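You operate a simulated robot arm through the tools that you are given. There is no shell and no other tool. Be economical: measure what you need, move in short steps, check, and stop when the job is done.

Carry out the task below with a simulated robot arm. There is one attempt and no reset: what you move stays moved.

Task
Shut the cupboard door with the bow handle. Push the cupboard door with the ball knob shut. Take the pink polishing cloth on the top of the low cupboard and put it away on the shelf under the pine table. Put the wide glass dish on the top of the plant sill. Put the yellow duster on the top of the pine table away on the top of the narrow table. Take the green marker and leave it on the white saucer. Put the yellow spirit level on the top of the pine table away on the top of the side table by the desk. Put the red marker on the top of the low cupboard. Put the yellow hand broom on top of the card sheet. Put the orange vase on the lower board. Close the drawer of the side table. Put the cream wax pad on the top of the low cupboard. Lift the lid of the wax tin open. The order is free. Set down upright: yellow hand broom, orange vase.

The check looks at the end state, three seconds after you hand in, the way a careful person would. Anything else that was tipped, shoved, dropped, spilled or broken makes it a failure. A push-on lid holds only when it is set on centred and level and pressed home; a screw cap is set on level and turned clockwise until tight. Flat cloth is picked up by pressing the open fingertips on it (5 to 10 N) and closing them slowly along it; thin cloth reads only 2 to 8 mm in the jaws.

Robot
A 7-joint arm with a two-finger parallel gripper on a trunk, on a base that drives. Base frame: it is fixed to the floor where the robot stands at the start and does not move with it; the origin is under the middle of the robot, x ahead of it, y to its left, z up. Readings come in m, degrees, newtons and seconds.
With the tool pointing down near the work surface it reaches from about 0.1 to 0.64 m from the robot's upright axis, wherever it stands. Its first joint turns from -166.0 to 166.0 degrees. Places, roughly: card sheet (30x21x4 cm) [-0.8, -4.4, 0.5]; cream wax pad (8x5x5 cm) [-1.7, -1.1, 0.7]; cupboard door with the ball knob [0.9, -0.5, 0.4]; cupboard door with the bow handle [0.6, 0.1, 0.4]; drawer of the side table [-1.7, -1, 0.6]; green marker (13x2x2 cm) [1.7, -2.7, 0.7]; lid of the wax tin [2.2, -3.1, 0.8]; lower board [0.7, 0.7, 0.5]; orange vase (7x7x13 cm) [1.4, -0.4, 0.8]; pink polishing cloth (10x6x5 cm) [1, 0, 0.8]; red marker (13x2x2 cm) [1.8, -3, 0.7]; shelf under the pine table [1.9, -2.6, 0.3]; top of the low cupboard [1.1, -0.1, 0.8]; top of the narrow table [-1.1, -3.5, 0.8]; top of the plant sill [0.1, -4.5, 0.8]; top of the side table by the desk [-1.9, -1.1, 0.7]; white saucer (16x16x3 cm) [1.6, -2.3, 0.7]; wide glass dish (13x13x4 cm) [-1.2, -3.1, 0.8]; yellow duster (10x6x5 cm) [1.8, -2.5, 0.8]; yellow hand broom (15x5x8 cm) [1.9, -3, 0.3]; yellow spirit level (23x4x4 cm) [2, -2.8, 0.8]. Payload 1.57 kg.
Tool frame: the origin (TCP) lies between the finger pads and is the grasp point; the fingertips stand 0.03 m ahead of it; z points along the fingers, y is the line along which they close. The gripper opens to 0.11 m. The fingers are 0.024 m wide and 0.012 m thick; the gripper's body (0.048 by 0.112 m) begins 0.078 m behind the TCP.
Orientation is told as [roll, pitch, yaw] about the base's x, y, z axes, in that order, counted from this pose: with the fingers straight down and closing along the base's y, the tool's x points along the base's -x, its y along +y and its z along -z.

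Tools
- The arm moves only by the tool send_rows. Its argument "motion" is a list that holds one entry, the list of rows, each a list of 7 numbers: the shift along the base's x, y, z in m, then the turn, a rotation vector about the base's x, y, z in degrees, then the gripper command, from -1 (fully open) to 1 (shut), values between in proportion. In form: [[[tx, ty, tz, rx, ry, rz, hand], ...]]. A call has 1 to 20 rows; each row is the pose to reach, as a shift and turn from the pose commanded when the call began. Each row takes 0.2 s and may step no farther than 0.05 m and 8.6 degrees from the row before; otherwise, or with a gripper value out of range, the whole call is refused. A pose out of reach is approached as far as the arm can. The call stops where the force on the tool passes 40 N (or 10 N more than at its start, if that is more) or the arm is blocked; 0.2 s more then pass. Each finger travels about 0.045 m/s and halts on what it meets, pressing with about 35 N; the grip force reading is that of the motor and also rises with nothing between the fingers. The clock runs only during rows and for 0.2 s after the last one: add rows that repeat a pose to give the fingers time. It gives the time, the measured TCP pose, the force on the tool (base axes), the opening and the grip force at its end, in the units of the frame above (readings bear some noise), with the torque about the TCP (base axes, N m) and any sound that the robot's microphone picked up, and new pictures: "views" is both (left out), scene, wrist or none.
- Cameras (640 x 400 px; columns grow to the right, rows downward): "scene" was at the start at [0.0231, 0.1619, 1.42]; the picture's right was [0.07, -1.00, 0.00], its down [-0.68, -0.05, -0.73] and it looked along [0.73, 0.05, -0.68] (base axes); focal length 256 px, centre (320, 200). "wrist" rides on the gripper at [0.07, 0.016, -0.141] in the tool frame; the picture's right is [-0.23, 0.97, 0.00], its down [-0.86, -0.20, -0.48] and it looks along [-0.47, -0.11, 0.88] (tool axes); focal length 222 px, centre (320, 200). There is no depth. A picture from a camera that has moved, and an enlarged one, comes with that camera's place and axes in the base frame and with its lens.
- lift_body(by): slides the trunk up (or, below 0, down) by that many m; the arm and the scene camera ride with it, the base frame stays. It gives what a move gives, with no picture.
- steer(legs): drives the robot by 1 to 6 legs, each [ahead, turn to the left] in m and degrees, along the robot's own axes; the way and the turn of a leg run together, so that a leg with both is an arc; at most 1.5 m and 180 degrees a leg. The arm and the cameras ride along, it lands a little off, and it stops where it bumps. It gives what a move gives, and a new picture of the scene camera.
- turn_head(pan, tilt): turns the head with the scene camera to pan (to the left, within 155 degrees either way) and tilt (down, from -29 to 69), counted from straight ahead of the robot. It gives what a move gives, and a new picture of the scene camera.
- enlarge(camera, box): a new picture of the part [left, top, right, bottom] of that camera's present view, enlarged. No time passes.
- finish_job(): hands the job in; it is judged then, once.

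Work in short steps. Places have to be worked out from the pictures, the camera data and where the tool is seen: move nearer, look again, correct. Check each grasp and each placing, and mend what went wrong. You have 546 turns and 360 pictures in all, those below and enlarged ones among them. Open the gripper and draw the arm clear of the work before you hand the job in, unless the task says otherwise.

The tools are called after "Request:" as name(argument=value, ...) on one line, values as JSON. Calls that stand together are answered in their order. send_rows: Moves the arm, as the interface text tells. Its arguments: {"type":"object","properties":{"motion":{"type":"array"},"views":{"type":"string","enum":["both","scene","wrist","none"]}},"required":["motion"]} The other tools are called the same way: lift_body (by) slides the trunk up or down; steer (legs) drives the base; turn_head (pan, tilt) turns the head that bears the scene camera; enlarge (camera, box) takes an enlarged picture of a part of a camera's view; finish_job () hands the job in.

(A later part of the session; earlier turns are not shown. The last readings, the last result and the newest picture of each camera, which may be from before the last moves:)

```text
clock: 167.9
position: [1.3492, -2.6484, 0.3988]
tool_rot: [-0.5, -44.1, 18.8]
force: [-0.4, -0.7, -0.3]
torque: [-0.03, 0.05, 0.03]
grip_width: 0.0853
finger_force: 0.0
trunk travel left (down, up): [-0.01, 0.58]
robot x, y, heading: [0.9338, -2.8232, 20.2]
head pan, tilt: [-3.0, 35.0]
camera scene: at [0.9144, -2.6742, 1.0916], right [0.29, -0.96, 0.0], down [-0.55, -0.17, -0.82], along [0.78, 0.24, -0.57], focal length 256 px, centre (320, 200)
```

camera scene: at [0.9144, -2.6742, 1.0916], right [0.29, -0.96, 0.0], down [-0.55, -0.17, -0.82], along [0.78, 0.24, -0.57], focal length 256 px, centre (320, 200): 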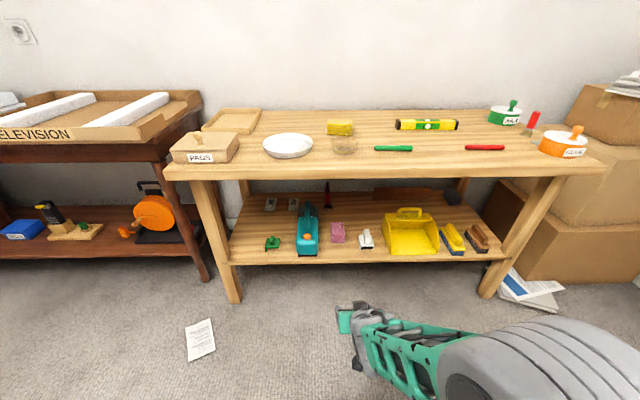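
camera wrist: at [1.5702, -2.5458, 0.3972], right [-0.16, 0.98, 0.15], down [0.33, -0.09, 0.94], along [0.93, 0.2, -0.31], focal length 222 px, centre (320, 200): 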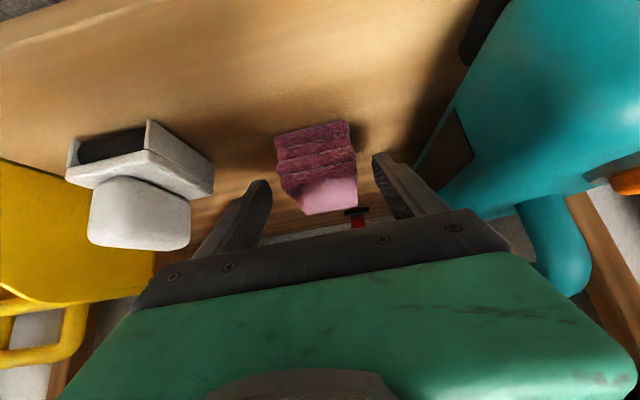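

Cloth is on the shelf. I zoom on the right part of the table for the tin, markers, level and broom.

Request:
enlarge(camera="scene", box=[440, 90, 600, 190])

Request:
enlarge(camera="scene", box=[360, 190, 520, 290])

Request:
enlarge(camera="scene", box=[240, 90, 480, 190])

```text
4.00 times, centred on (520, 140) of scene
camera zoom: at [0.9144, -2.6742, 1.0916], right [0.29, -0.96, 0.0], down [-0.55, -0.17, -0.82], along [0.78, 0.24, -0.57], focal length 1025 px, centre (-480, 440)
```

zoom: 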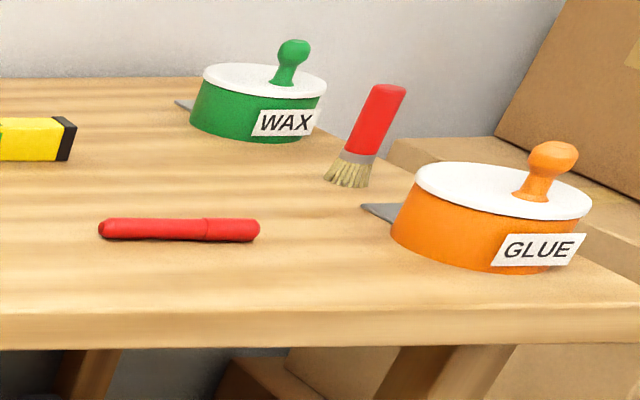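

```text
4.00 times, centred on (440, 240) of scene
camera zoom: at [0.9144, -2.6742, 1.0916], right [0.29, -0.96, 0.0], down [-0.55, -0.17, -0.82], along [0.78, 0.24, -0.57], focal length 1025 px, centre (-160, 40)
```

zoom: 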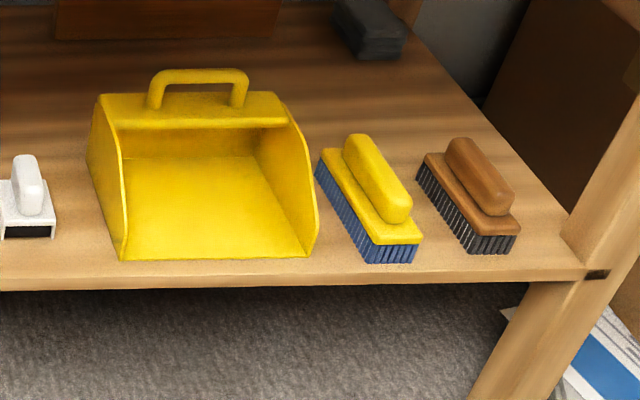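

```text
2.67 times, centred on (360, 140) of scene
camera zoom: at [0.9144, -2.6742, 1.0916], right [0.29, -0.96, 0.0], down [-0.55, -0.17, -0.82], along [0.78, 0.24, -0.57], focal length 684 px, centre (213, 360)
```

zoom: 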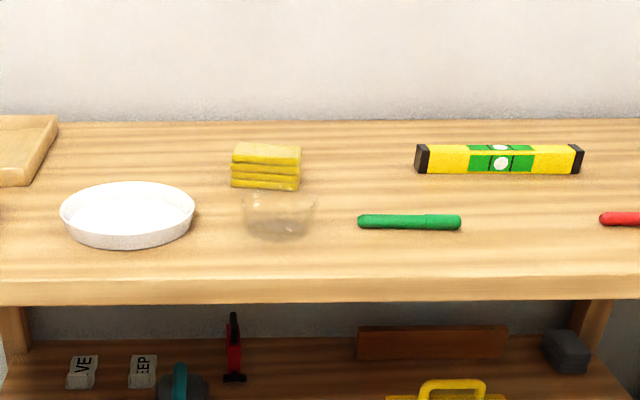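

Table top z≈0.75; green marker ≈(1.714,-2.675) lying along the table, saucer ≈(1.614,-2.355). I raise the trunk, set the tool vertical and turn it to grip the marker across.

Request:
lift_body(by=0.34)

Request:
send_rows(motion=[[[0, 0, 0.04, -2.3, 6.9, 0, -1], [0, 0, 0.08, -4.7, 13.8, 0, -1], [0, 0, 0.12, -7, 20.7, 0, -1], [0, 0, 0.16, -9.4, 27.6, 0, -1], [0, 0, 0.2, -11.7, 34.5, 0, -1], [0, 0, 0.23, -14.1, 41.5, 0, -1]]], views="none")

Request:
send_rows(motion=[[[0, 0, 0, 0, 0, -8.2, -1], [0, 0, 0, 0, 0, -16.4, -1], [0, 0, 0, 0, 0, -24.6, -1], [0, 0, 0, 0, 0, -32.8, -1], [0, 0, 0, 0, 0, -41, -1], [0, 0, 0, 0, 0, -49.2, -1], [0, 0, 0, 0, 0, -57.4, -1], [0, 0, 0, 0, 0, -65.6, -1], [0, 0, 0, 0, 0, -73.8, -1], [0, 0, 0, 0, 0, -82, -1], [0, 0, 0, 0, 0, -90, -1]]], views="none")

Request:
steer(legs=[[0.21, 0]])

```text
clock: 171.2
position: [1.3494, -2.6475, 0.7388]
tool_rot: [-0.5, -44.1, 18.8]
force: [-0.5, 0.7, -0.2]
torque: [-0.05, -0.03, -0.01]
grip_width: 0.0852
finger_force: 0.1
trunk travel left (down, up): [-0.35, 0.24]
robot x, y, heading: [0.9429, -2.8257, 20.3]
head pan, tilt: [-3.0, 35.0]
```

```text
clock: 172.7
position: [1.3496, -2.6495, 0.9681]
tool_rot: [-0.6, 0.0, 18.8]
force: [0.0, 0.2, 0.5]
torque: [0.01, -0.03, 0.01]
grip_width: 0.1099
finger_force: 0.1
trunk travel left (down, up): [-0.35, 0.24]
robot x, y, heading: [0.9416, -2.8243, 19.9]
head pan, tilt: [-3.0, 35.0]
```

```text
clock: 175.1
position: [1.3491, -2.6491, 0.9691]
tool_rot: [-0.6, -0.2, -71.4]
force: [-0.6, 0.1, 0.1]
torque: [-0.02, -0.03, 0.01]
grip_width: 0.11
finger_force: 0.0
trunk travel left (down, up): [-0.35, 0.24]
robot x, y, heading: [0.9384, -2.8244, 19.8]
head pan, tilt: [-3.0, 35.0]
```

```text
clock: 176.7
position: [1.5479, -2.5761, 0.9665]
tool_rot: [-0.6, -0.2, -71.2]
force: [0.9, 0.0, -0.1]
torque: [0.0, 0.02, -0.02]
grip_width: 0.11
finger_force: 0.2
trunk travel left (down, up): [-0.35, 0.24]
robot x, y, heading: [1.1384, -2.7543, 20.0]
head pan, tilt: [-3.0, 35.0]
camera scene: at [1.1129, -2.6022, 1.4316], right [0.29, -0.96, 0.0], down [-0.55, -0.17, -0.82], along [0.78, 0.24, -0.57], focal length 256 px, centre (320, 200)
```

scene: 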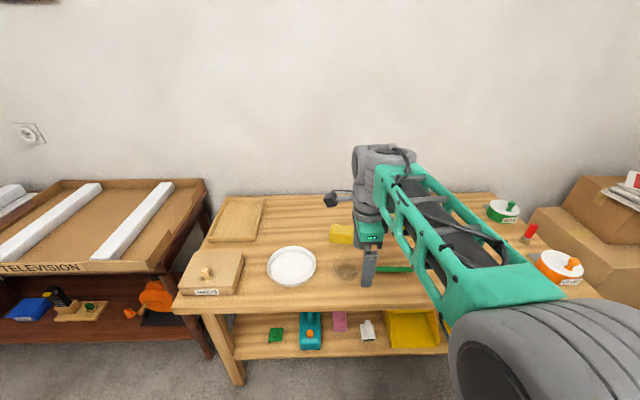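

I move above the green marker and look with the wrist camera.

Request:
send_rows(motion=[[[0.04, -0.02, 0, 0, 0, 0, -1], [0.08, -0.04, 0, 0, 0, 0, -1], [0.12, -0.06, 0, 0, 0, 0, -0.6], [0.15, -0.08, -0.02, 0, 0, 0, -0.3], [0.166, -0.1, -0.05, 0, 0, 0, -0.3], [0.166, -0.1, -0.08, 0, 0, 0, -0.3]]], views="wrist")

```text
clock: 178.1
position: [1.7162, -2.6791, 0.8893]
tool_rot: [-0.5, -0.1, -71.3]
force: [-0.4, -0.7, -0.2]
torque: [0.03, 0.0, -0.02]
grip_width: 0.0717
finger_force: 0.1
trunk travel left (down, up): [-0.35, 0.24]
robot x, y, heading: [1.1352, -2.7532, 19.8]
head pan, tilt: [-3.0, 35.0]
camera wrist: at [1.709, -2.605, 1.0298], right [1.0, 0.1, -0.01], down [0.09, -0.87, 0.48], along [0.04, -0.48, -0.88], focal length 222 px, centre (320, 200)
```

wrist: 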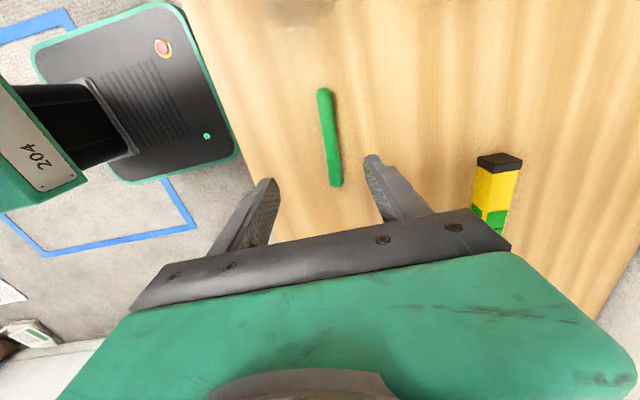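

Marker is at about (1.725,-2.666). I shift, rotate slightly and descend to z≈0.80.

Request:
send_rows(motion=[[[0.005, 0.006, -0.03, 0, 0, -4, -0.3], [0.009, 0.013, -0.06, 0, 0, -4, -0.3], [0.009, 0.013, -0.08, 0, 0, -4, -0.3], [0.009, 0.013, -0.09, 0, 0, -4, -0.3]]], views="wrist")

```text
clock: 179.1
position: [1.7232, -2.6619, 0.7984]
tool_rot: [-0.5, -0.2, -75.3]
force: [-0.6, 0.2, 0.4]
torque: [0.02, -0.02, -0.01]
grip_width: 0.0714
finger_force: 0.0
trunk travel left (down, up): [-0.35, 0.24]
robot x, y, heading: [1.1377, -2.7562, 20.1]
head pan, tilt: [-3.0, 35.0]
camera wrist: at [1.7216, -2.59, 0.9386], right [1.0, 0.03, -0.01], down [0.03, -0.87, 0.48], along [0.01, -0.48, -0.88], focal length 222 px, centre (320, 200)
```

wrist: 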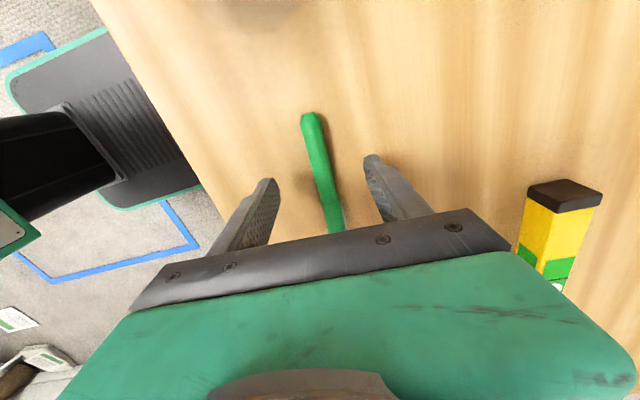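

The marker lies between the fingers. I feel for the table.

Request:
send_rows(motion=[[[0, 0, -0.006, 0, 0, 0, -0.3], [0, 0, -0.012, 0, 0, 0, -0.3], [0, 0, -0.016, 0, 0, 0, -0.3]]], views="none")

Request:
send_rows(motion=[[[0, 0, -0.003, 0, 0, 0, -0.3], [0, 0, -0.006, 0, 0, 0, -0.3]]], views="none")

```text
clock: 179.9
position: [1.7228, -2.6637, 0.7816]
tool_rot: [-0.5, -0.2, -75.3]
force: [-1.1, 1.0, -0.2]
torque: [0.0, -0.01, 0.0]
grip_width: 0.0715
finger_force: 0.0
trunk travel left (down, up): [-0.35, 0.24]
robot x, y, heading: [1.1377, -2.7544, 20.1]
head pan, tilt: [-3.0, 35.0]
```

```text
clock: 180.5
position: [1.7224, -2.6632, 0.777]
tool_rot: [-0.5, -0.2, -75.3]
force: [-0.3, 0.1, 0.5]
torque: [0.0, -0.01, 0.0]
grip_width: 0.0715
finger_force: 0.0
trunk travel left (down, up): [-0.35, 0.24]
robot x, y, heading: [1.1405, -2.7523, 19.8]
head pan, tilt: [-3.0, 35.0]
```

Request:
send_rows(motion=[[[0, 0, -0.003, 0, 0, 0, -0.3], [0, 0, -0.006, 0, 0, 0, -0.3]]], views="wrist")

```text
clock: 181.1
position: [1.7213, -2.6628, 0.7715]
tool_rot: [-0.5, -0.2, -75.3]
force: [0.8, -0.3, 0.6]
torque: [0.01, 0.0, 0.03]
grip_width: 0.0715
finger_force: 0.1
trunk travel left (down, up): [-0.35, 0.24]
robot x, y, heading: [1.139, -2.7521, 19.8]
head pan, tilt: [-3.0, 35.0]
camera wrist: at [1.7211, -2.5902, 0.9114], right [1.0, 0.03, -0.01], down [0.03, -0.87, 0.48], along [0.01, -0.48, -0.88], focal length 222 px, centre (320, 200)
```

wrist: 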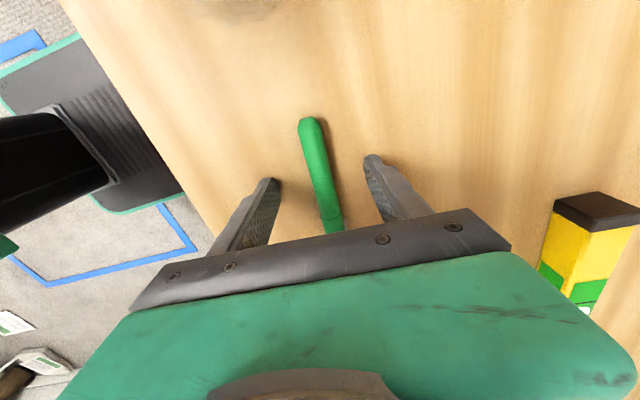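

Tips are just above the table; I close on the marker and lift.

Request:
send_rows(motion=[[[0, 0, -0.002, 0, 0, 0, 0], [0, 0, -0.002, 0, 0, 0, 0.4], [0, 0, -0.002, 0, 0, 0, 0.7], [0, 0, -0.002, 0, 0, 0, 1], [0, 0, -0.002, 0, 0, 0, 1], [0, 0, -0.002, 0, 0, 0, 1], [0, 0, 0.03, 0, 0, 0, 1], [0, 0, 0.07, 0, 0, 0, 1], [0, 0, 0.1, 0, 0, 0, 1]]], views="wrist")

```text
clock: 183.1
position: [1.7224, -2.6634, 0.8699]
tool_rot: [-0.7, -0.2, -75.3]
force: [0.3, 1.0, 0.4]
torque: [0.02, -0.02, 0.02]
grip_width: 0.0177
finger_force: 32.1
trunk travel left (down, up): [-0.35, 0.24]
robot x, y, heading: [1.1384, -2.7525, 20.1]
head pan, tilt: [-3.0, 35.0]
camera wrist: at [1.7206, -2.5907, 1.0109], right [1.0, 0.03, -0.01], down [0.03, -0.87, 0.48], along [0.01, -0.48, -0.88], focal length 222 px, centre (320, 200)
```

wrist: 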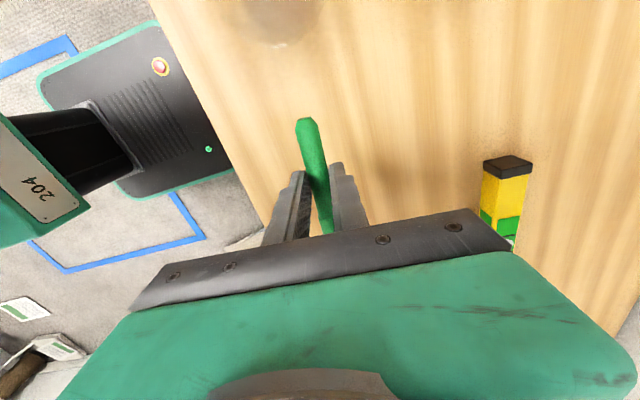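

Gripped (18 mm). I carry it high over the bowl to the saucer.

Request:
send_rows(motion=[[[0, 0, 0.04, 0, 0, 0, 1], [-0.015, 0.044, 0.06, 0, 0, 0, 1], [-0.03, 0.088, 0.06, 0, 0, 0, 1], [-0.045, 0.132, 0.06, 0, 0, 0, 1], [-0.06, 0.176, 0.06, 0, 0, 0, 1], [-0.075, 0.22, 0.06, 0, 0, 0, 1], [-0.085, 0.264, 0.05, 0, 0, 0, 1], [-0.095, 0.305, 0.03, 0, 0, 0, 1], [-0.095, 0.31, 0.02, 0, 0, 0, 1]]], views="both")

```text
refused: row 2 steps farther than a row can; nothing moved
```

Request:
send_rows(motion=[[[0, 0, 0.045, 0, 0, 0, 1], [-0.015, 0.044, 0.055, 0, 0, 0, 1], [-0.03, 0.088, 0.06, 0, 0, 0, 1], [-0.045, 0.132, 0.06, 0, 0, 0, 1], [-0.06, 0.176, 0.06, 0, 0, 0, 1], [-0.075, 0.22, 0.06, 0, 0, 0, 1], [-0.085, 0.264, 0.05, 0, 0, 0, 1], [-0.095, 0.305, 0.03, 0, 0, 0, 1], [-0.095, 0.31, 0.02, 0, 0, 0, 1]]], views="both")

```text
clock: 185.1
position: [1.6268, -2.3532, 0.8897]
tool_rot: [-0.4, -0.3, -75.3]
force: [0.1, 0.6, 0.2]
torque: [-0.02, -0.01, 0.04]
grip_width: 0.0175
finger_force: 32.5
trunk travel left (down, up): [-0.35, 0.24]
robot x, y, heading: [1.1382, -2.7522, 20.0]
head pan, tilt: [-3.0, 35.0]
camera scene: at [1.1131, -2.6016, 1.4316], right [0.29, -0.96, 0.0], down [-0.55, -0.17, -0.82], along [0.78, 0.24, -0.57], focal length 256 px, centre (320, 200)
camera wrist: at [1.6254, -2.2802, 1.031], right [1.0, 0.03, -0.01], down [0.03, -0.87, 0.48], along [0.01, -0.48, -0.88], focal length 222 px, centre (320, 200)
```

scene: 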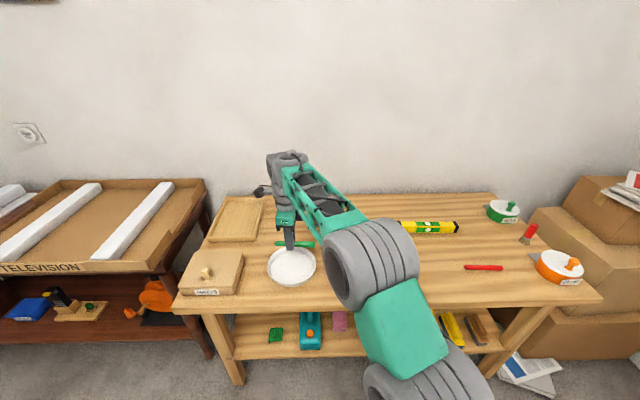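
wrist: 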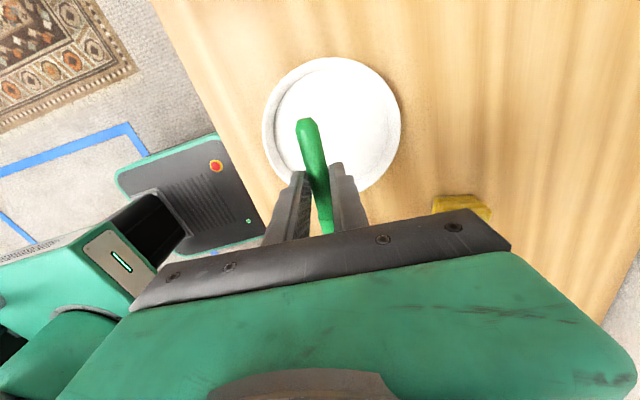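

Saucer centre ≈(1.639,-2.327). I shift over it and lower.

Request:
send_rows(motion=[[[0.005, 0.013, -0.02, 0, 0, 0, 1], [0.01, 0.027, -0.05, 0, 0, 0, 1], [0.01, 0.027, -0.08, 0, 0, 0, 1], [0.01, 0.027, -0.095, 0, 0, 0, 1]]], views="wrist")

Request:
send_rows(motion=[[[0, 0, -0.003, 0, 0, 0, 1], [0, 0, -0.006, 0, 0, 0, 1], [0, 0, -0.009, 0, 0, 0, 1]]], views="none")

```text
clock: 186.1
position: [1.6382, -2.327, 0.7953]
tool_rot: [-0.6, -0.1, -75.4]
force: [-0.3, 0.5, -0.2]
torque: [0.01, -0.03, 0.01]
grip_width: 0.0177
finger_force: 32.3
trunk travel left (down, up): [-0.35, 0.24]
robot x, y, heading: [1.1403, -2.7541, 20.0]
head pan, tilt: [-3.0, 35.0]
camera wrist: at [1.6372, -2.2545, 0.9363], right [1.0, 0.03, -0.01], down [0.03, -0.87, 0.48], along [0.01, -0.48, -0.88], focal length 222 px, centre (320, 200)
```

wrist: 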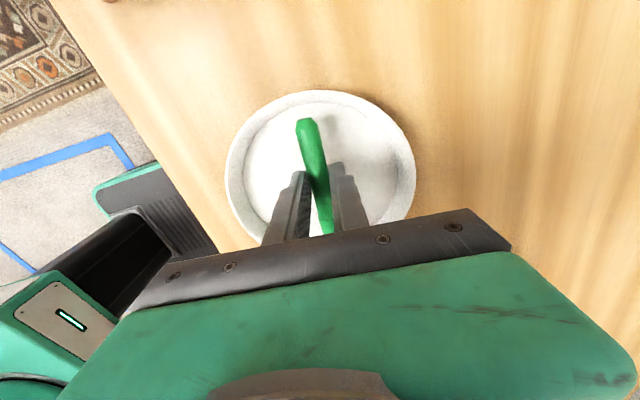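

```text
clock: 186.9
position: [1.6388, -2.3264, 0.7859]
tool_rot: [-0.4, -0.3, -75.2]
force: [0.5, -0.9, -0.6]
torque: [-0.03, -0.02, -0.02]
grip_width: 0.0176
finger_force: 32.3
trunk travel left (down, up): [-0.35, 0.24]
robot x, y, heading: [1.1341, -2.7519, 19.9]
head pan, tilt: [-3.0, 35.0]
```

Close. I continue in 2 mm steps until contact.

Request:
send_rows(motion=[[[0, 0, -0.002, 0, 0, 0, 1], [0, 0, -0.004, 0, 0, 0, 1], [0, 0, -0.006, 0, 0, 0, 1]]], views="none")

Request:
send_rows(motion=[[[0, 0, -0.002, 0, 0, 0, 1], [0, 0, -0.003, 0, 0, 0, 1]]], views="wrist")

```text
clock: 187.7
position: [1.6385, -2.3273, 0.7805]
tool_rot: [-0.5, -0.2, -75.5]
force: [-0.3, -0.5, 0.1]
torque: [0.01, 0.01, -0.01]
grip_width: 0.0176
finger_force: 32.8
trunk travel left (down, up): [-0.35, 0.24]
robot x, y, heading: [1.1368, -2.7513, 19.7]
head pan, tilt: [-3.0, 35.0]
```

```text
clock: 188.3
position: [1.6375, -2.3269, 0.7777]
tool_rot: [-0.6, -0.2, -75.3]
force: [1.1, -0.7, 0.0]
torque: [0.01, -0.01, -0.02]
grip_width: 0.0174
finger_force: 32.4
trunk travel left (down, up): [-0.35, 0.24]
robot x, y, heading: [1.135, -2.752, 19.5]
head pan, tilt: [-3.0, 35.0]
camera wrist: at [1.6362, -2.254, 0.9184], right [1.0, 0.03, -0.01], down [0.03, -0.87, 0.48], along [0.01, -0.48, -0.88], focal length 222 px, centre (320, 200)
```

wrist: 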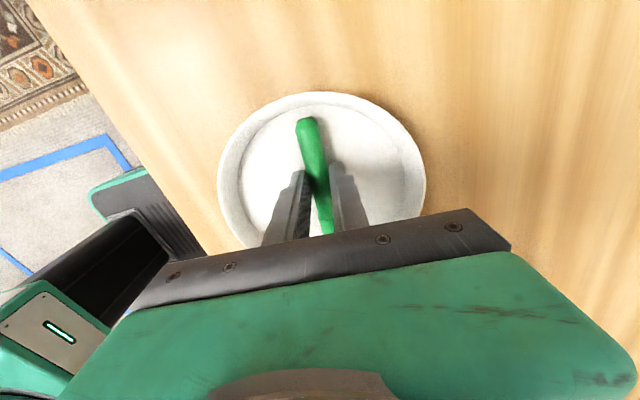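

A few millimetres remain; I step down a little more and release.

Request:
send_rows(motion=[[[0, 0, -0.002, 0, 0, 0, 1], [0, 0, -0.004, 0, 0, 0, 1]]], views="none")

Request:
send_rows(motion=[[[0, 0, 0, 0, 0, 0, 0.7], [0, 0, 0, 0, 0, 0, 0.5], [0, 0, 0, 0, 0, 0, 0.35], [0, 0, 0, 0, 0, 0, 0.35], [0, 0, 0.03, 0, 0, 0, 0.35], [0, 0, 0.07, 0, 0, 0, 0.35], [0, 0, 0.11, 0, 0, 0, 0.35], [0, 0, 0.15, 0, 0, 0, 0.35]]], views="wrist")

```text
clock: 188.9
position: [1.6376, -2.3254, 0.7754]
tool_rot: [-0.3, -0.1, -75.3]
force: [-2.3, -2.1, 11.0]
torque: [-0.35, -0.13, -0.02]
grip_width: 0.0176
finger_force: 32.2
trunk travel left (down, up): [-0.35, 0.24]
robot x, y, heading: [1.1377, -2.7537, 19.9]
head pan, tilt: [-3.0, 35.0]
```

```text
clock: 190.7
position: [1.6392, -2.3271, 0.9228]
tool_rot: [-0.5, -0.3, -75.3]
force: [0.1, -0.1, 0.5]
torque: [-0.02, 0.02, 0.01]
grip_width: 0.0356
finger_force: 0.2
trunk travel left (down, up): [-0.35, 0.24]
robot x, y, heading: [1.1373, -2.7541, 19.8]
head pan, tilt: [-3.0, 35.0]
camera wrist: at [1.6377, -2.254, 1.0635], right [1.0, 0.03, -0.01], down [0.03, -0.87, 0.48], along [0.01, -0.48, -0.87], focal length 222 px, centre (320, 200)
```

wrist: 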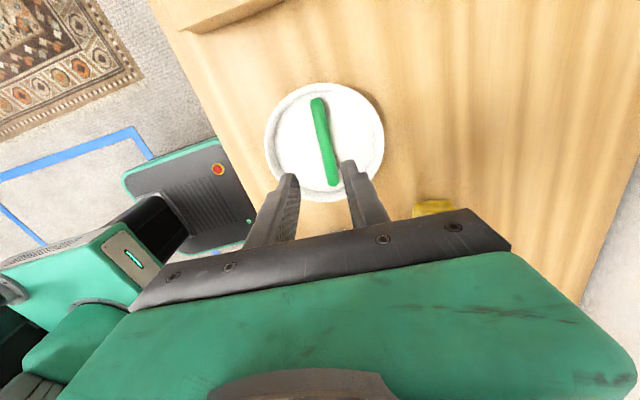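

Green marker lies on the saucer. Next the wax tin: I pull the arm in and drive along the table to its right end.

Request:
send_rows(motion=[[[-0.03, -0.03, 0.02, 0, 0, 0, 0.35], [-0.06, -0.065, 0.04, 0, 0, 0, 0.35], [-0.09, -0.1, 0.06, 0, 0, 0, 0.35], [-0.12, -0.135, 0.08, 0, 0, 0, 0.35], [-0.15, -0.17, 0.08, 0, 0, 0, 0.35], [-0.17, -0.21, 0.08, 0, 0, 0, 0.35], [-0.19, -0.25, 0.08, 0, 0, 0, 0.35], [-0.2, -0.29, 0.08, 0, 0, 0, 0.35]]], views="none")

Request:
steer(legs=[[-0.25, 0], [0, -90], [0.62, 0], [0, 90], [0.25, 0]])

Request:
turn_head(pan=-5, tilt=40)

```text
refused: row 2 steps farther than a row can; nothing moved
```

```text
clock: 204.7
position: [1.8447, -2.9084, 0.923]
tool_rot: [-0.6, -0.2, -75.3]
force: [0.2, 0.1, 0.4]
torque: [0.0, 0.0, 0.01]
grip_width: 0.036
finger_force: 0.1
trunk travel left (down, up): [-0.35, 0.24]
robot x, y, heading: [1.3457, -3.3385, 19.9]
head pan, tilt: [-3.0, 35.0]
camera scene: at [1.3189, -3.1845, 1.4316], right [0.29, -0.96, 0.0], down [-0.55, -0.17, -0.82], along [0.78, 0.24, -0.57], focal length 256 px, centre (320, 200)
```

scene: 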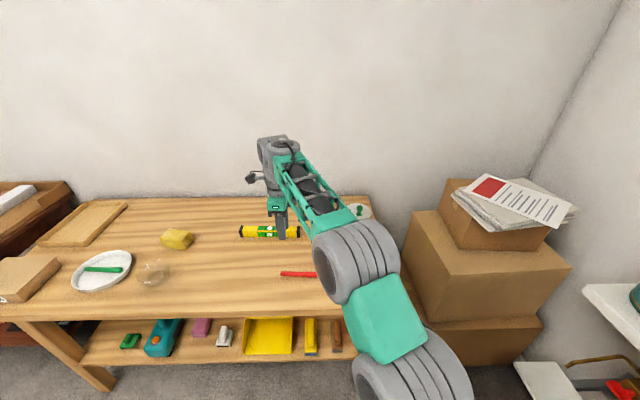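

```text
clock: 205.3
position: [1.8453, -2.9102, 0.9223]
tool_rot: [-0.5, -0.3, -75.1]
force: [-0.6, -0.2, -0.5]
torque: [0.01, 0.01, 0.0]
grip_width: 0.0358
finger_force: 0.1
trunk travel left (down, up): [-0.35, 0.24]
robot x, y, heading: [1.3481, -3.3381, 20.0]
head pan, tilt: [-5.0, 40.0]
camera scene: at [1.3169, -3.1882, 1.4241], right [0.26, -0.97, 0.0], down [-0.62, -0.17, -0.77], along [0.74, 0.2, -0.64], focal length 256 px, centre (320, 200)
```

scene: 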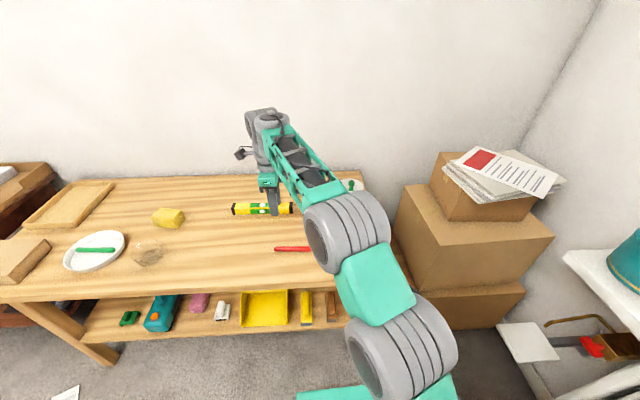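

I swing the arm to the right to uncover the tin.

Request:
send_rows(motion=[[[-0.02, -0.04, 0.015, 0, 0, 0, 0.35], [-0.04, -0.08, 0.03, 0, 0, 0, 0.35], [-0.06, -0.12, 0.045, 0, 0, 0, 0.35], [-0.075, -0.16, 0.06, 0, 0, 0, 0.35], [-0.09, -0.2, 0.075, 0, 0, 0, 0.35], [-0.105, -0.24, 0.09, 0, 0, 0, 0.35], [-0.12, -0.28, 0.1, 0, 0, 0, 0.35], [-0.135, -0.32, 0.11, 0, 0, 0, 0.35], [-0.15, -0.36, 0.12, 0, 0, 0, 0.35], [-0.165, -0.4, 0.13, 0, 0, 0, 0.35], [-0.18, -0.44, 0.14, 0, 0, 0, 0.35], [-0.2, -0.48, 0.14, 0, 0, 0, 0.35], [-0.22, -0.52, 0.14, 0, 0, 0, 0.35]]], views="scene")

```text
clock: 208.1
position: [1.6261, -3.4277, 1.0469]
tool_rot: [-0.5, 0.0, -75.2]
force: [-0.7, -0.6, -0.5]
torque: [0.05, -0.01, 0.01]
grip_width: 0.0357
finger_force: 0.1
out of reach, approached as far as the arm can: row 11, 12, 13
trunk travel left (down, up): [-0.35, 0.24]
robot x, y, heading: [1.3448, -3.3352, 19.9]
head pan, tilt: [-5.0, 40.0]
camera scene: at [1.3178, -3.1884, 1.4241], right [0.26, -0.97, 0.0], down [-0.62, -0.17, -0.77], along [0.74, 0.2, -0.64], focal length 256 px, centre (320, 200)
```

scene: 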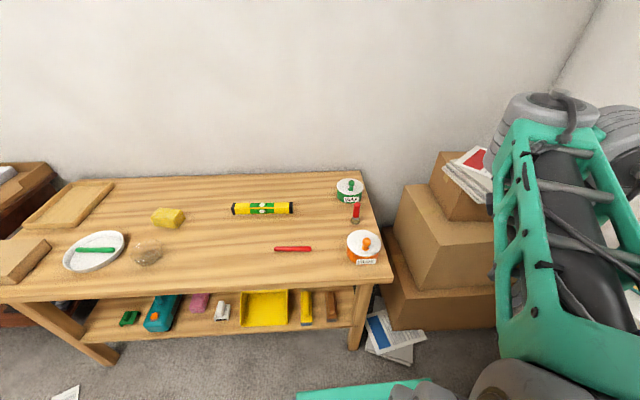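

Request:
enlarge(camera="scene", box=[310, 165, 400, 285])

```text
3.33 times, centred on (355, 225) of scene
camera zoom: at [1.3178, -3.1884, 1.4241], right [0.26, -0.97, 0.0], down [-0.62, -0.17, -0.77], along [0.74, 0.2, -0.64], focal length 854 px, centre (203, 117)
```

zoom: 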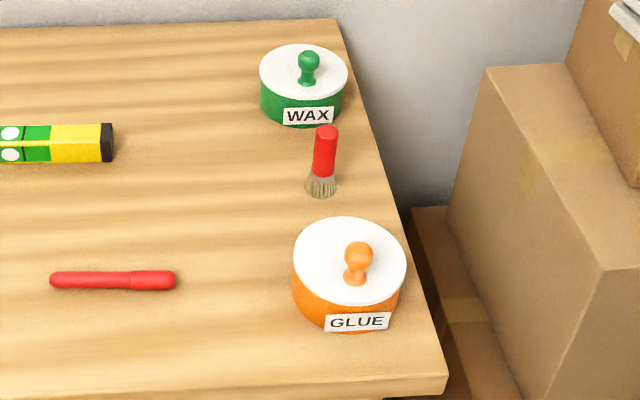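

The wax tin's knob is toward the front, so its hinge is at the back; knob ≈(2.149,-3.095), z≈0.81. I bring the arm to the centre and turn the tool so it closes laterally.

Request:
send_rows(motion=[[[0.0, 0.02, 0, 0, 0, 8.5, 0.35], [0.01, 0.04, 0, 0, 0, 17, 0.35], [0.02, 0.06, 0, 0, 0, 25.5, 0.35], [0.03, 0.08, 0, 0, 0, 34, 0], [0.04, 0.1, 0, 0, 0, 42.5, 0], [0.05, 0.12, 0, 0, 0, 51, 0], [0.06, 0.14, 0, 0, 0, 59.5, 0], [0.07, 0.16, 0, 0, 0, 68, 0], [0.08, 0.18, 0, 0, 0, 76.5, 0], [0.09, 0.2, 0, 0, 0, 85, 0], [0.1, 0.22, 0, 0, 0, 93.5, 0]]], views="none")

```text
clock: 210.5
position: [1.7245, -3.2074, 1.0532]
tool_rot: [-0.4, -0.2, 18.4]
force: [-0.1, 0.2, 0.0]
torque: [-0.02, 0.02, 0.01]
grip_width: 0.0552
finger_force: 0.1
out of reach, approached as far as the arm can: row 1, 2, 3, 4, 5, 6, 7, 8, 9, 10, 11
trunk travel left (down, up): [-0.35, 0.24]
robot x, y, heading: [1.3409, -3.3381, 19.9]
head pan, tilt: [-5.0, 40.0]
```

I tilt 22° forward and extend partway, then drive 0.16 closer.

Request:
send_rows(motion=[[[0.03, 0.0, -0.02, 2.4, -6.9, 0, 0], [0.06, 0.0, -0.04, 4.8, -13.8, 0, 0], [0.09, 0.003, -0.06, 7.3, -20.7, 0, 0], [0.12, 0.005, -0.08, 7.3, -20.7, 0, 0]]], views="none")

Request:
steer(legs=[[0.16, 0]])

Request:
send_rows(motion=[[[0, 0, 0, 0, 0, 0, 0]]], views="wrist")

```text
clock: 211.5
position: [1.8457, -3.2043, 0.9743]
tool_rot: [0.0, -22.2, 18.2]
force: [0.1, -0.6, -0.6]
torque: [-0.04, -0.02, 0.01]
grip_width: 0.055
finger_force: 0.1
out of reach, approached as far as the arm can: row 1
trunk travel left (down, up): [-0.35, 0.24]
robot x, y, heading: [1.3454, -3.3354, 20.0]
head pan, tilt: [-5.0, 40.0]
```

```text
clock: 213.0
position: [1.9967, -3.1479, 0.9744]
tool_rot: [0.0, -22.2, 18.1]
force: [0.1, 0.8, -0.4]
torque: [0.02, 0.0, 0.01]
grip_width: 0.055
finger_force: 0.0
trunk travel left (down, up): [-0.35, 0.24]
robot x, y, heading: [1.4945, -3.2848, 20.0]
head pan, tilt: [-5.0, 40.0]
camera scene: at [1.4678, -3.1333, 1.424], right [0.26, -0.97, 0.0], down [-0.62, -0.17, -0.77], along [0.74, 0.2, -0.64], focal length 256 px, centre (320, 200)
```

scene: 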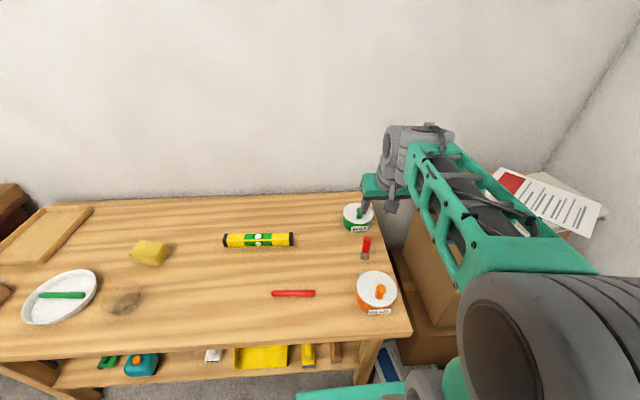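

```text
clock: 213.4
position: [1.9972, -3.1496, 0.9747]
tool_rot: [0.1, -22.1, 18.2]
force: [0.0, 0.6, 0.0]
torque: [-0.02, -0.01, -0.01]
grip_width: 0.0549
finger_force: 0.0
trunk travel left (down, up): [-0.35, 0.24]
robot x, y, heading: [1.495, -3.2815, 19.8]
head pan, tilt: [-5.0, 40.0]
camera wrist: at [1.8789, -3.1697, 1.0786], right [-0.1, 0.99, 0.09], down [0.64, 0.0, 0.77], along [0.76, 0.14, -0.64], focal length 222 px, centre (320, 200)
```

wrist: 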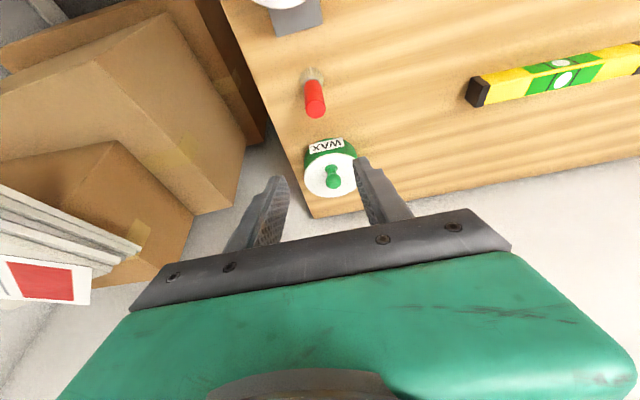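

The knob is laterally in line, about 14 cm ahead. I approach halfway and look again.

Request:
send_rows(motion=[[[0.03, 0.01, -0.02, 0, 0, 0, 0], [0.06, 0.02, -0.04, 0, 0, 0, 0], [0.09, 0.032, -0.055, 0, 0, 0, 0]]], views="both")

```text
clock: 214.2
position: [2.0864, -3.1179, 0.9188]
tool_rot: [0.0, -22.2, 18.2]
force: [-0.3, -0.2, -0.3]
torque: [0.04, 0.05, -0.03]
grip_width: 0.055
finger_force: 0.1
trunk travel left (down, up): [-0.35, 0.24]
robot x, y, heading: [1.4967, -3.2803, 20.0]
head pan, tilt: [-5.0, 40.0]
camera scene: at [1.4678, -3.1333, 1.4241], right [0.26, -0.97, 0.0], down [-0.62, -0.17, -0.77], along [0.74, 0.2, -0.64], focal length 256 px, centre (320, 200)
camera wrist: at [1.9695, -3.1392, 1.0243], right [-0.1, 0.99, 0.09], down [0.64, 0.0, 0.77], along [0.76, 0.13, -0.64], focal length 222 px, centre (320, 200)
```

scene: 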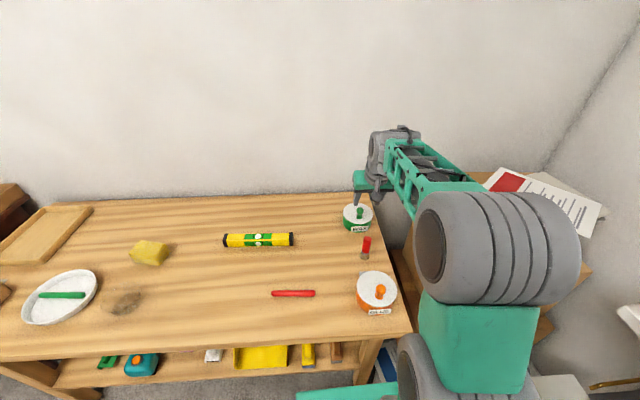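
wrist: 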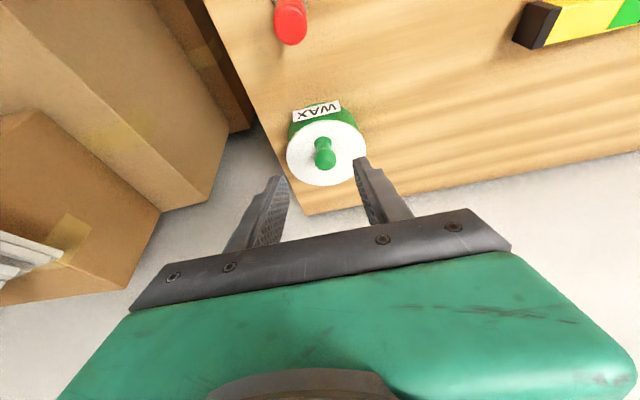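

Knob judged at (2.127,-3.102), head at z≈0.835. I lower the open fingers around it.

Request:
send_rows(motion=[[[0.012, 0.004, -0.03, 0, 0, 0, 0], [0.024, 0.008, -0.06, 0, 0, 0, 0], [0.033, 0.012, -0.08, 0, 0, 0, 0]]], views="wrist")

```text
clock: 215.0
position: [2.1195, -3.1054, 0.8407]
tool_rot: [0.0, -22.3, 18.2]
force: [0.0, 0.3, 0.9]
torque: [-0.03, -0.02, 0.04]
grip_width: 0.055
finger_force: 0.1
trunk travel left (down, up): [-0.35, 0.24]
robot x, y, heading: [1.4974, -3.284, 19.7]
head pan, tilt: [-5.0, 40.0]
camera wrist: at [2.0014, -3.1267, 0.9443], right [-0.1, 0.99, 0.09], down [0.64, 0.0, 0.77], along [0.76, 0.14, -0.64], focal length 222 px, centre (320, 200)
```

wrist: 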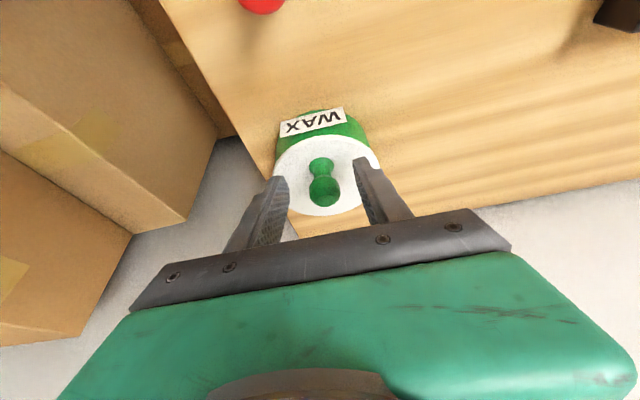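

The knob is centred between the fingers. I close on it.

Request:
send_rows(motion=[[[0, 0, -0.004, 0, 0, 0, 0.2], [0, 0, -0.006, 0, 0, 0, 0.5], [0, 0, -0.006, 0, 0, 0, 0.8], [0, 0, -0.006, 0, 0, 0, 1], [0, 0, -0.006, 0, 0, 0, 1]]], views="wrist")

```text
clock: 216.2
position: [2.1189, -3.1039, 0.8334]
tool_rot: [-0.1, -22.1, 18.3]
force: [-3.9, 5.4, 2.2]
torque: [0.07, 0.06, 0.14]
grip_width: 0.0248
finger_force: 36.5
trunk travel left (down, up): [-0.35, 0.24]
robot x, y, heading: [1.4985, -3.2807, 20.2]
head pan, tilt: [-5.0, 40.0]
camera wrist: at [2.0013, -3.1254, 0.9381], right [-0.11, 0.99, 0.09], down [0.64, 0.0, 0.77], along [0.76, 0.14, -0.64], focal length 222 px, centre (320, 200)
```

wrist: 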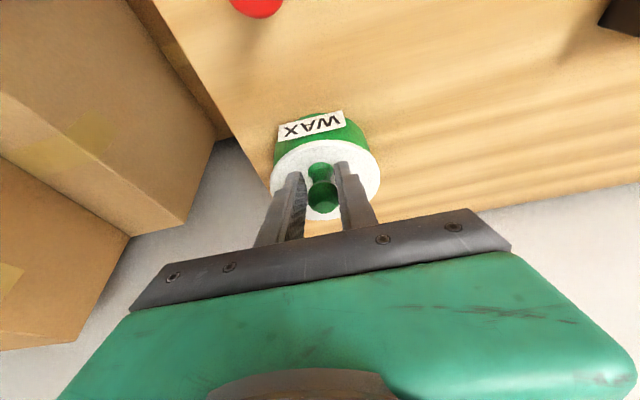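

Knob gripped (25 mm). I move it along the hinge arc for the first ~40°.

Request:
send_rows(motion=[[[0.0035, 0.0012, 0.0058, 0, 0, 0, 1], [0.0076, 0.0026, 0.0114, 0, 0, 0, 1], [0.012, 0.0042, 0.0165, 0, 0, 0, 1], [0.017, 0.0059, 0.0213, 0, 0, 0, 1], [0.022, 0.0077, 0.0255, 0, 0, 0, 1], [0.0277, 0.0097, 0.0293, 0, 0, 0, 1], [0.0335, 0.0117, 0.0325, 0, 0, 0, 1], [0.0396, 0.0138, 0.0352, 0, 0, 0, 1]]], views="both")

```text
clock: 218.0
position: [2.1593, -3.0906, 0.8709]
tool_rot: [0.0, -22.5, 18.2]
force: [-15.9, -5.5, 9.5]
torque: [-0.26, 0.84, 0.01]
grip_width: 0.025
finger_force: 36.7
trunk travel left (down, up): [-0.35, 0.24]
robot x, y, heading: [1.4949, -3.2793, 20.0]
head pan, tilt: [-5.0, 40.0]
camera scene: at [1.4656, -3.1339, 1.4242], right [0.26, -0.97, 0.0], down [-0.62, -0.17, -0.77], along [0.74, 0.2, -0.64], focal length 256 px, centre (320, 200)
camera wrist: at [2.0406, -3.1119, 0.9748], right [-0.1, 0.99, 0.09], down [0.64, 0.0, 0.77], along [0.76, 0.13, -0.63], focal length 222 px, centre (320, 200)
```

scene: 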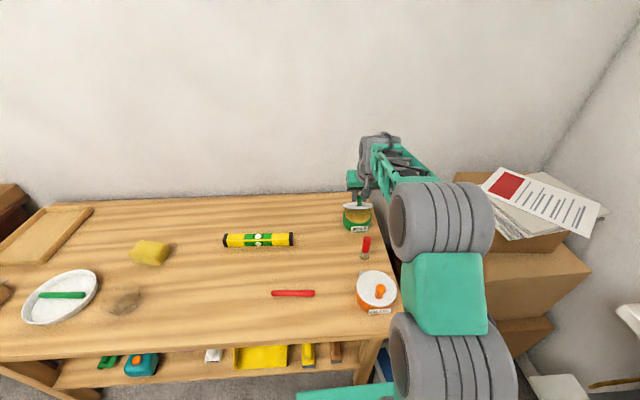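
wrist: 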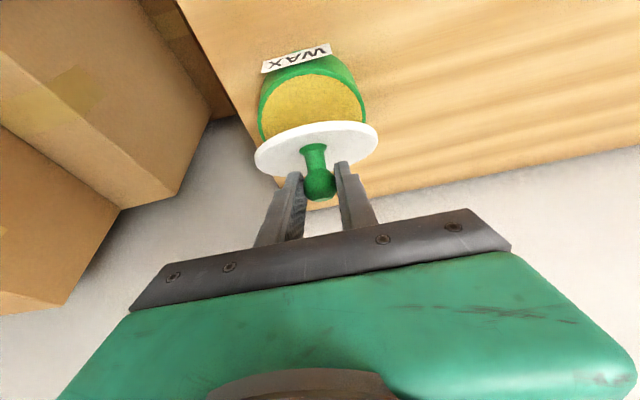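

It opens. The force says the true radius is slightly larger, so I continue on a higher arc to ~60°.

Request:
send_rows(motion=[[[0.001, 0.0, 0.006, 0, 0, 0, 1], [0.004, 0.0013, 0.011, 0, 0, 0, 1], [0.01, 0.0036, 0.0135, 0, 0, 0, 1], [0.018, 0.0063, 0.0157, 0, 0, 0, 1], [0.0255, 0.009, 0.0173, 0, 0, 0, 1], [0.033, 0.0115, 0.0185, 0, 0, 0, 1]]], views="both")

```text
clock: 219.4
position: [2.1918, -3.079, 0.8902]
tool_rot: [0.0, -22.4, 18.2]
force: [-8.6, -9.9, 4.7]
torque: [-0.43, 0.94, 0.01]
grip_width: 0.0252
finger_force: 35.9
trunk travel left (down, up): [-0.35, 0.24]
robot x, y, heading: [1.4937, -3.2828, 20.0]
head pan, tilt: [-5.0, 40.0]
camera scene: at [1.4666, -3.1343, 1.4243], right [0.26, -0.97, 0.0], down [-0.62, -0.17, -0.77], along [0.74, 0.2, -0.64], focal length 256 px, centre (320, 200)
camera wrist: at [2.0741, -3.101, 0.9941], right [-0.1, 0.99, 0.09], down [0.64, 0.0, 0.77], along [0.76, 0.14, -0.63], focal length 222 px, centre (320, 200)
```

scene: 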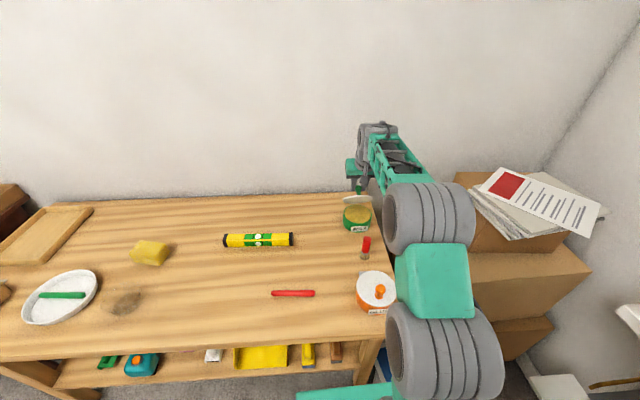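
wrist: 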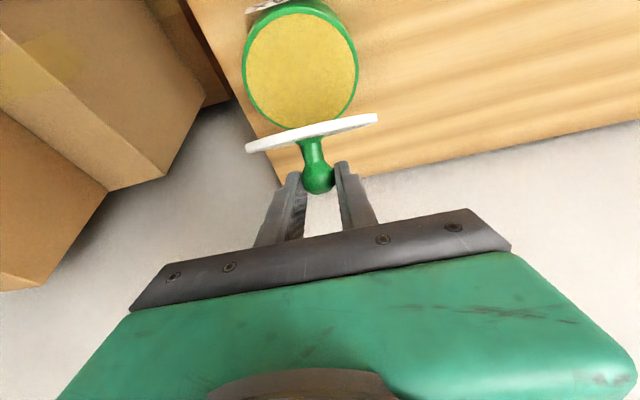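

Lid ~55–60° open. I continue the arc past vertical.

Request:
send_rows(motion=[[[0.0077, 0.0027, 0.001, 0, 0, 0, 1], [0.0155, 0.0054, 0.001, 0, 0, 0, 1], [0.0232, 0.008, 0.0, 0, 0, 0, 1], [0.0307, 0.0107, -0.002, 0, 0, 0, 1], [0.038, 0.0133, -0.005, 0, 0, 0, 1], [0.0453, 0.0158, -0.0085, 0, 0, 0, 1]]], views="both")

```text
clock: 220.8
position: [2.2382, -3.0648, 0.8819]
tool_rot: [-0.1, -22.7, 18.1]
force: [0.6, -13.2, 20.1]
torque: [-0.4, 0.64, 0.1]
grip_width: 0.0252
finger_force: 36.7
trunk travel left (down, up): [-0.35, 0.24]
robot x, y, heading: [1.4956, -3.2844, 20.0]
head pan, tilt: [-5.0, 40.0]
camera scene: at [1.4663, -3.1351, 1.4244], right [0.26, -0.97, 0.0], down [-0.62, -0.17, -0.77], along [0.74, 0.2, -0.64], focal length 256 px, centre (320, 200)
camera wrist: at [2.1195, -3.0859, 0.9859], right [-0.1, 0.99, 0.09], down [0.64, 0.0, 0.77], along [0.76, 0.14, -0.63], focal length 222 px, centre (320, 200)
```

scene: 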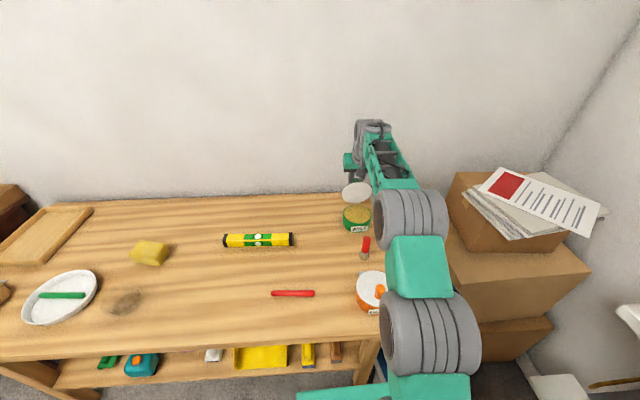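
wrist: 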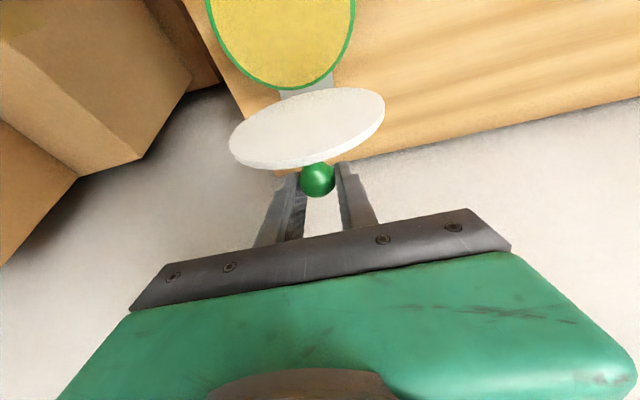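

Lid at about 80°. I push on another 20° with a small outward correction.

Request:
send_rows(motion=[[[0.004, 0.0014, 0.004, 0, 0, 0, 1], [0.01, 0.0035, 0.003, 0, 0, 0, 1], [0.017, 0.006, 0.0, 0, 0, 0, 1], [0.024, 0.0084, -0.004, 0, 0, 0, 1], [0.031, 0.0108, -0.009, 0, 0, 0, 1]]], views="both")

```text
clock: 222.0
position: [2.2699, -3.055, 0.8723]
tool_rot: [0.0, -22.5, 18.0]
force: [5.2, -12.9, 13.1]
torque: [-0.32, 0.62, 0.15]
grip_width: 0.0232
finger_force: 34.3
trunk travel left (down, up): [-0.35, 0.24]
robot x, y, heading: [1.4964, -3.2832, 20.1]
head pan, tilt: [-5.0, 40.0]
camera scene: at [1.4673, -3.1351, 1.4244], right [0.26, -0.97, 0.0], down [-0.62, -0.17, -0.77], along [0.74, 0.2, -0.64], focal length 256 px, centre (320, 200)
camera wrist: at [2.1512, -3.0754, 0.9753], right [-0.1, 0.99, 0.09], down [0.64, 0.0, 0.77], along [0.76, 0.14, -0.63], focal length 222 px, centre (320, 200)
```

scene: 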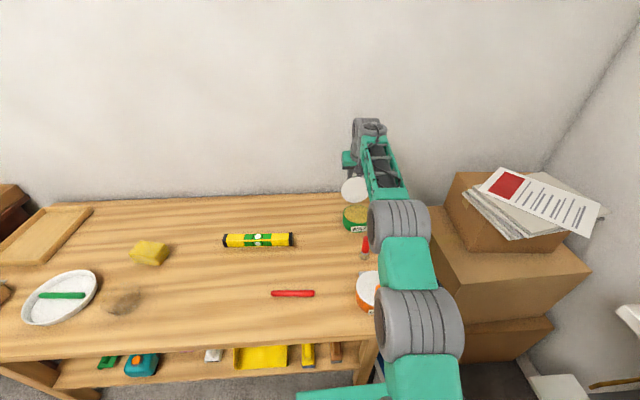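
wrist: 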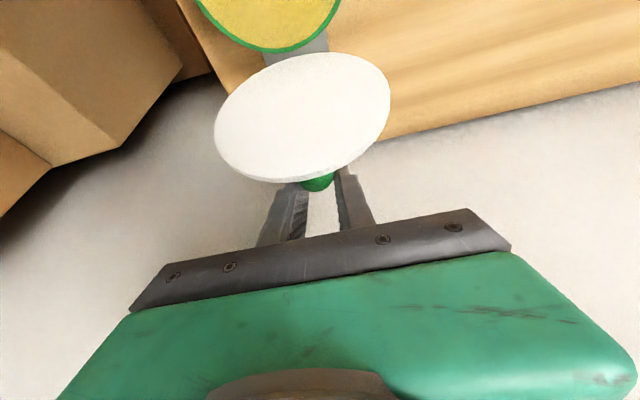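

Lid is past vertical (~100°). I open the fingers slowly and look.

Request:
send_rows(motion=[[[0, 0, 0, 0, 0, 0, 0.5], [0, 0, 0, 0, 0, 0, 0.2], [0, 0, 0, 0, 0, 0, 0], [0, 0, 0, 0, 0, 0, 0]]], views="wrist")

```text
clock: 223.0
position: [2.268, -3.0532, 0.8681]
tool_rot: [0.0, -22.2, 18.3]
force: [-0.5, 0.7, -0.3]
torque: [-0.03, -0.04, -0.03]
grip_width: 0.0551
finger_force: 0.0
trunk travel left (down, up): [-0.35, 0.24]
robot x, y, heading: [1.496, -3.2835, 20.0]
head pan, tilt: [-5.0, 40.0]
camera wrist: at [2.1508, -3.0733, 0.9727], right [-0.11, 0.99, 0.09], down [0.64, 0.0, 0.77], along [0.76, 0.14, -0.64], focal length 222 px, centre (320, 200)
```

wrist: 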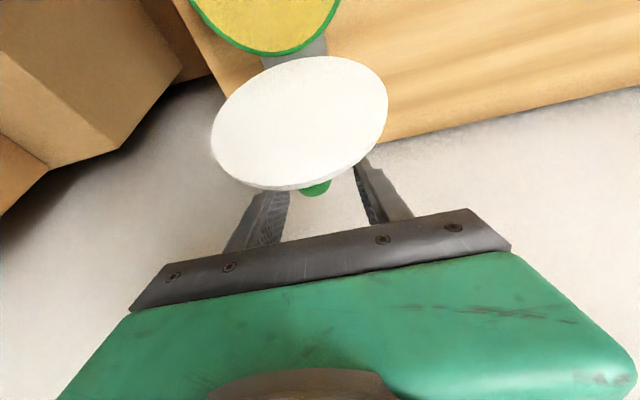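

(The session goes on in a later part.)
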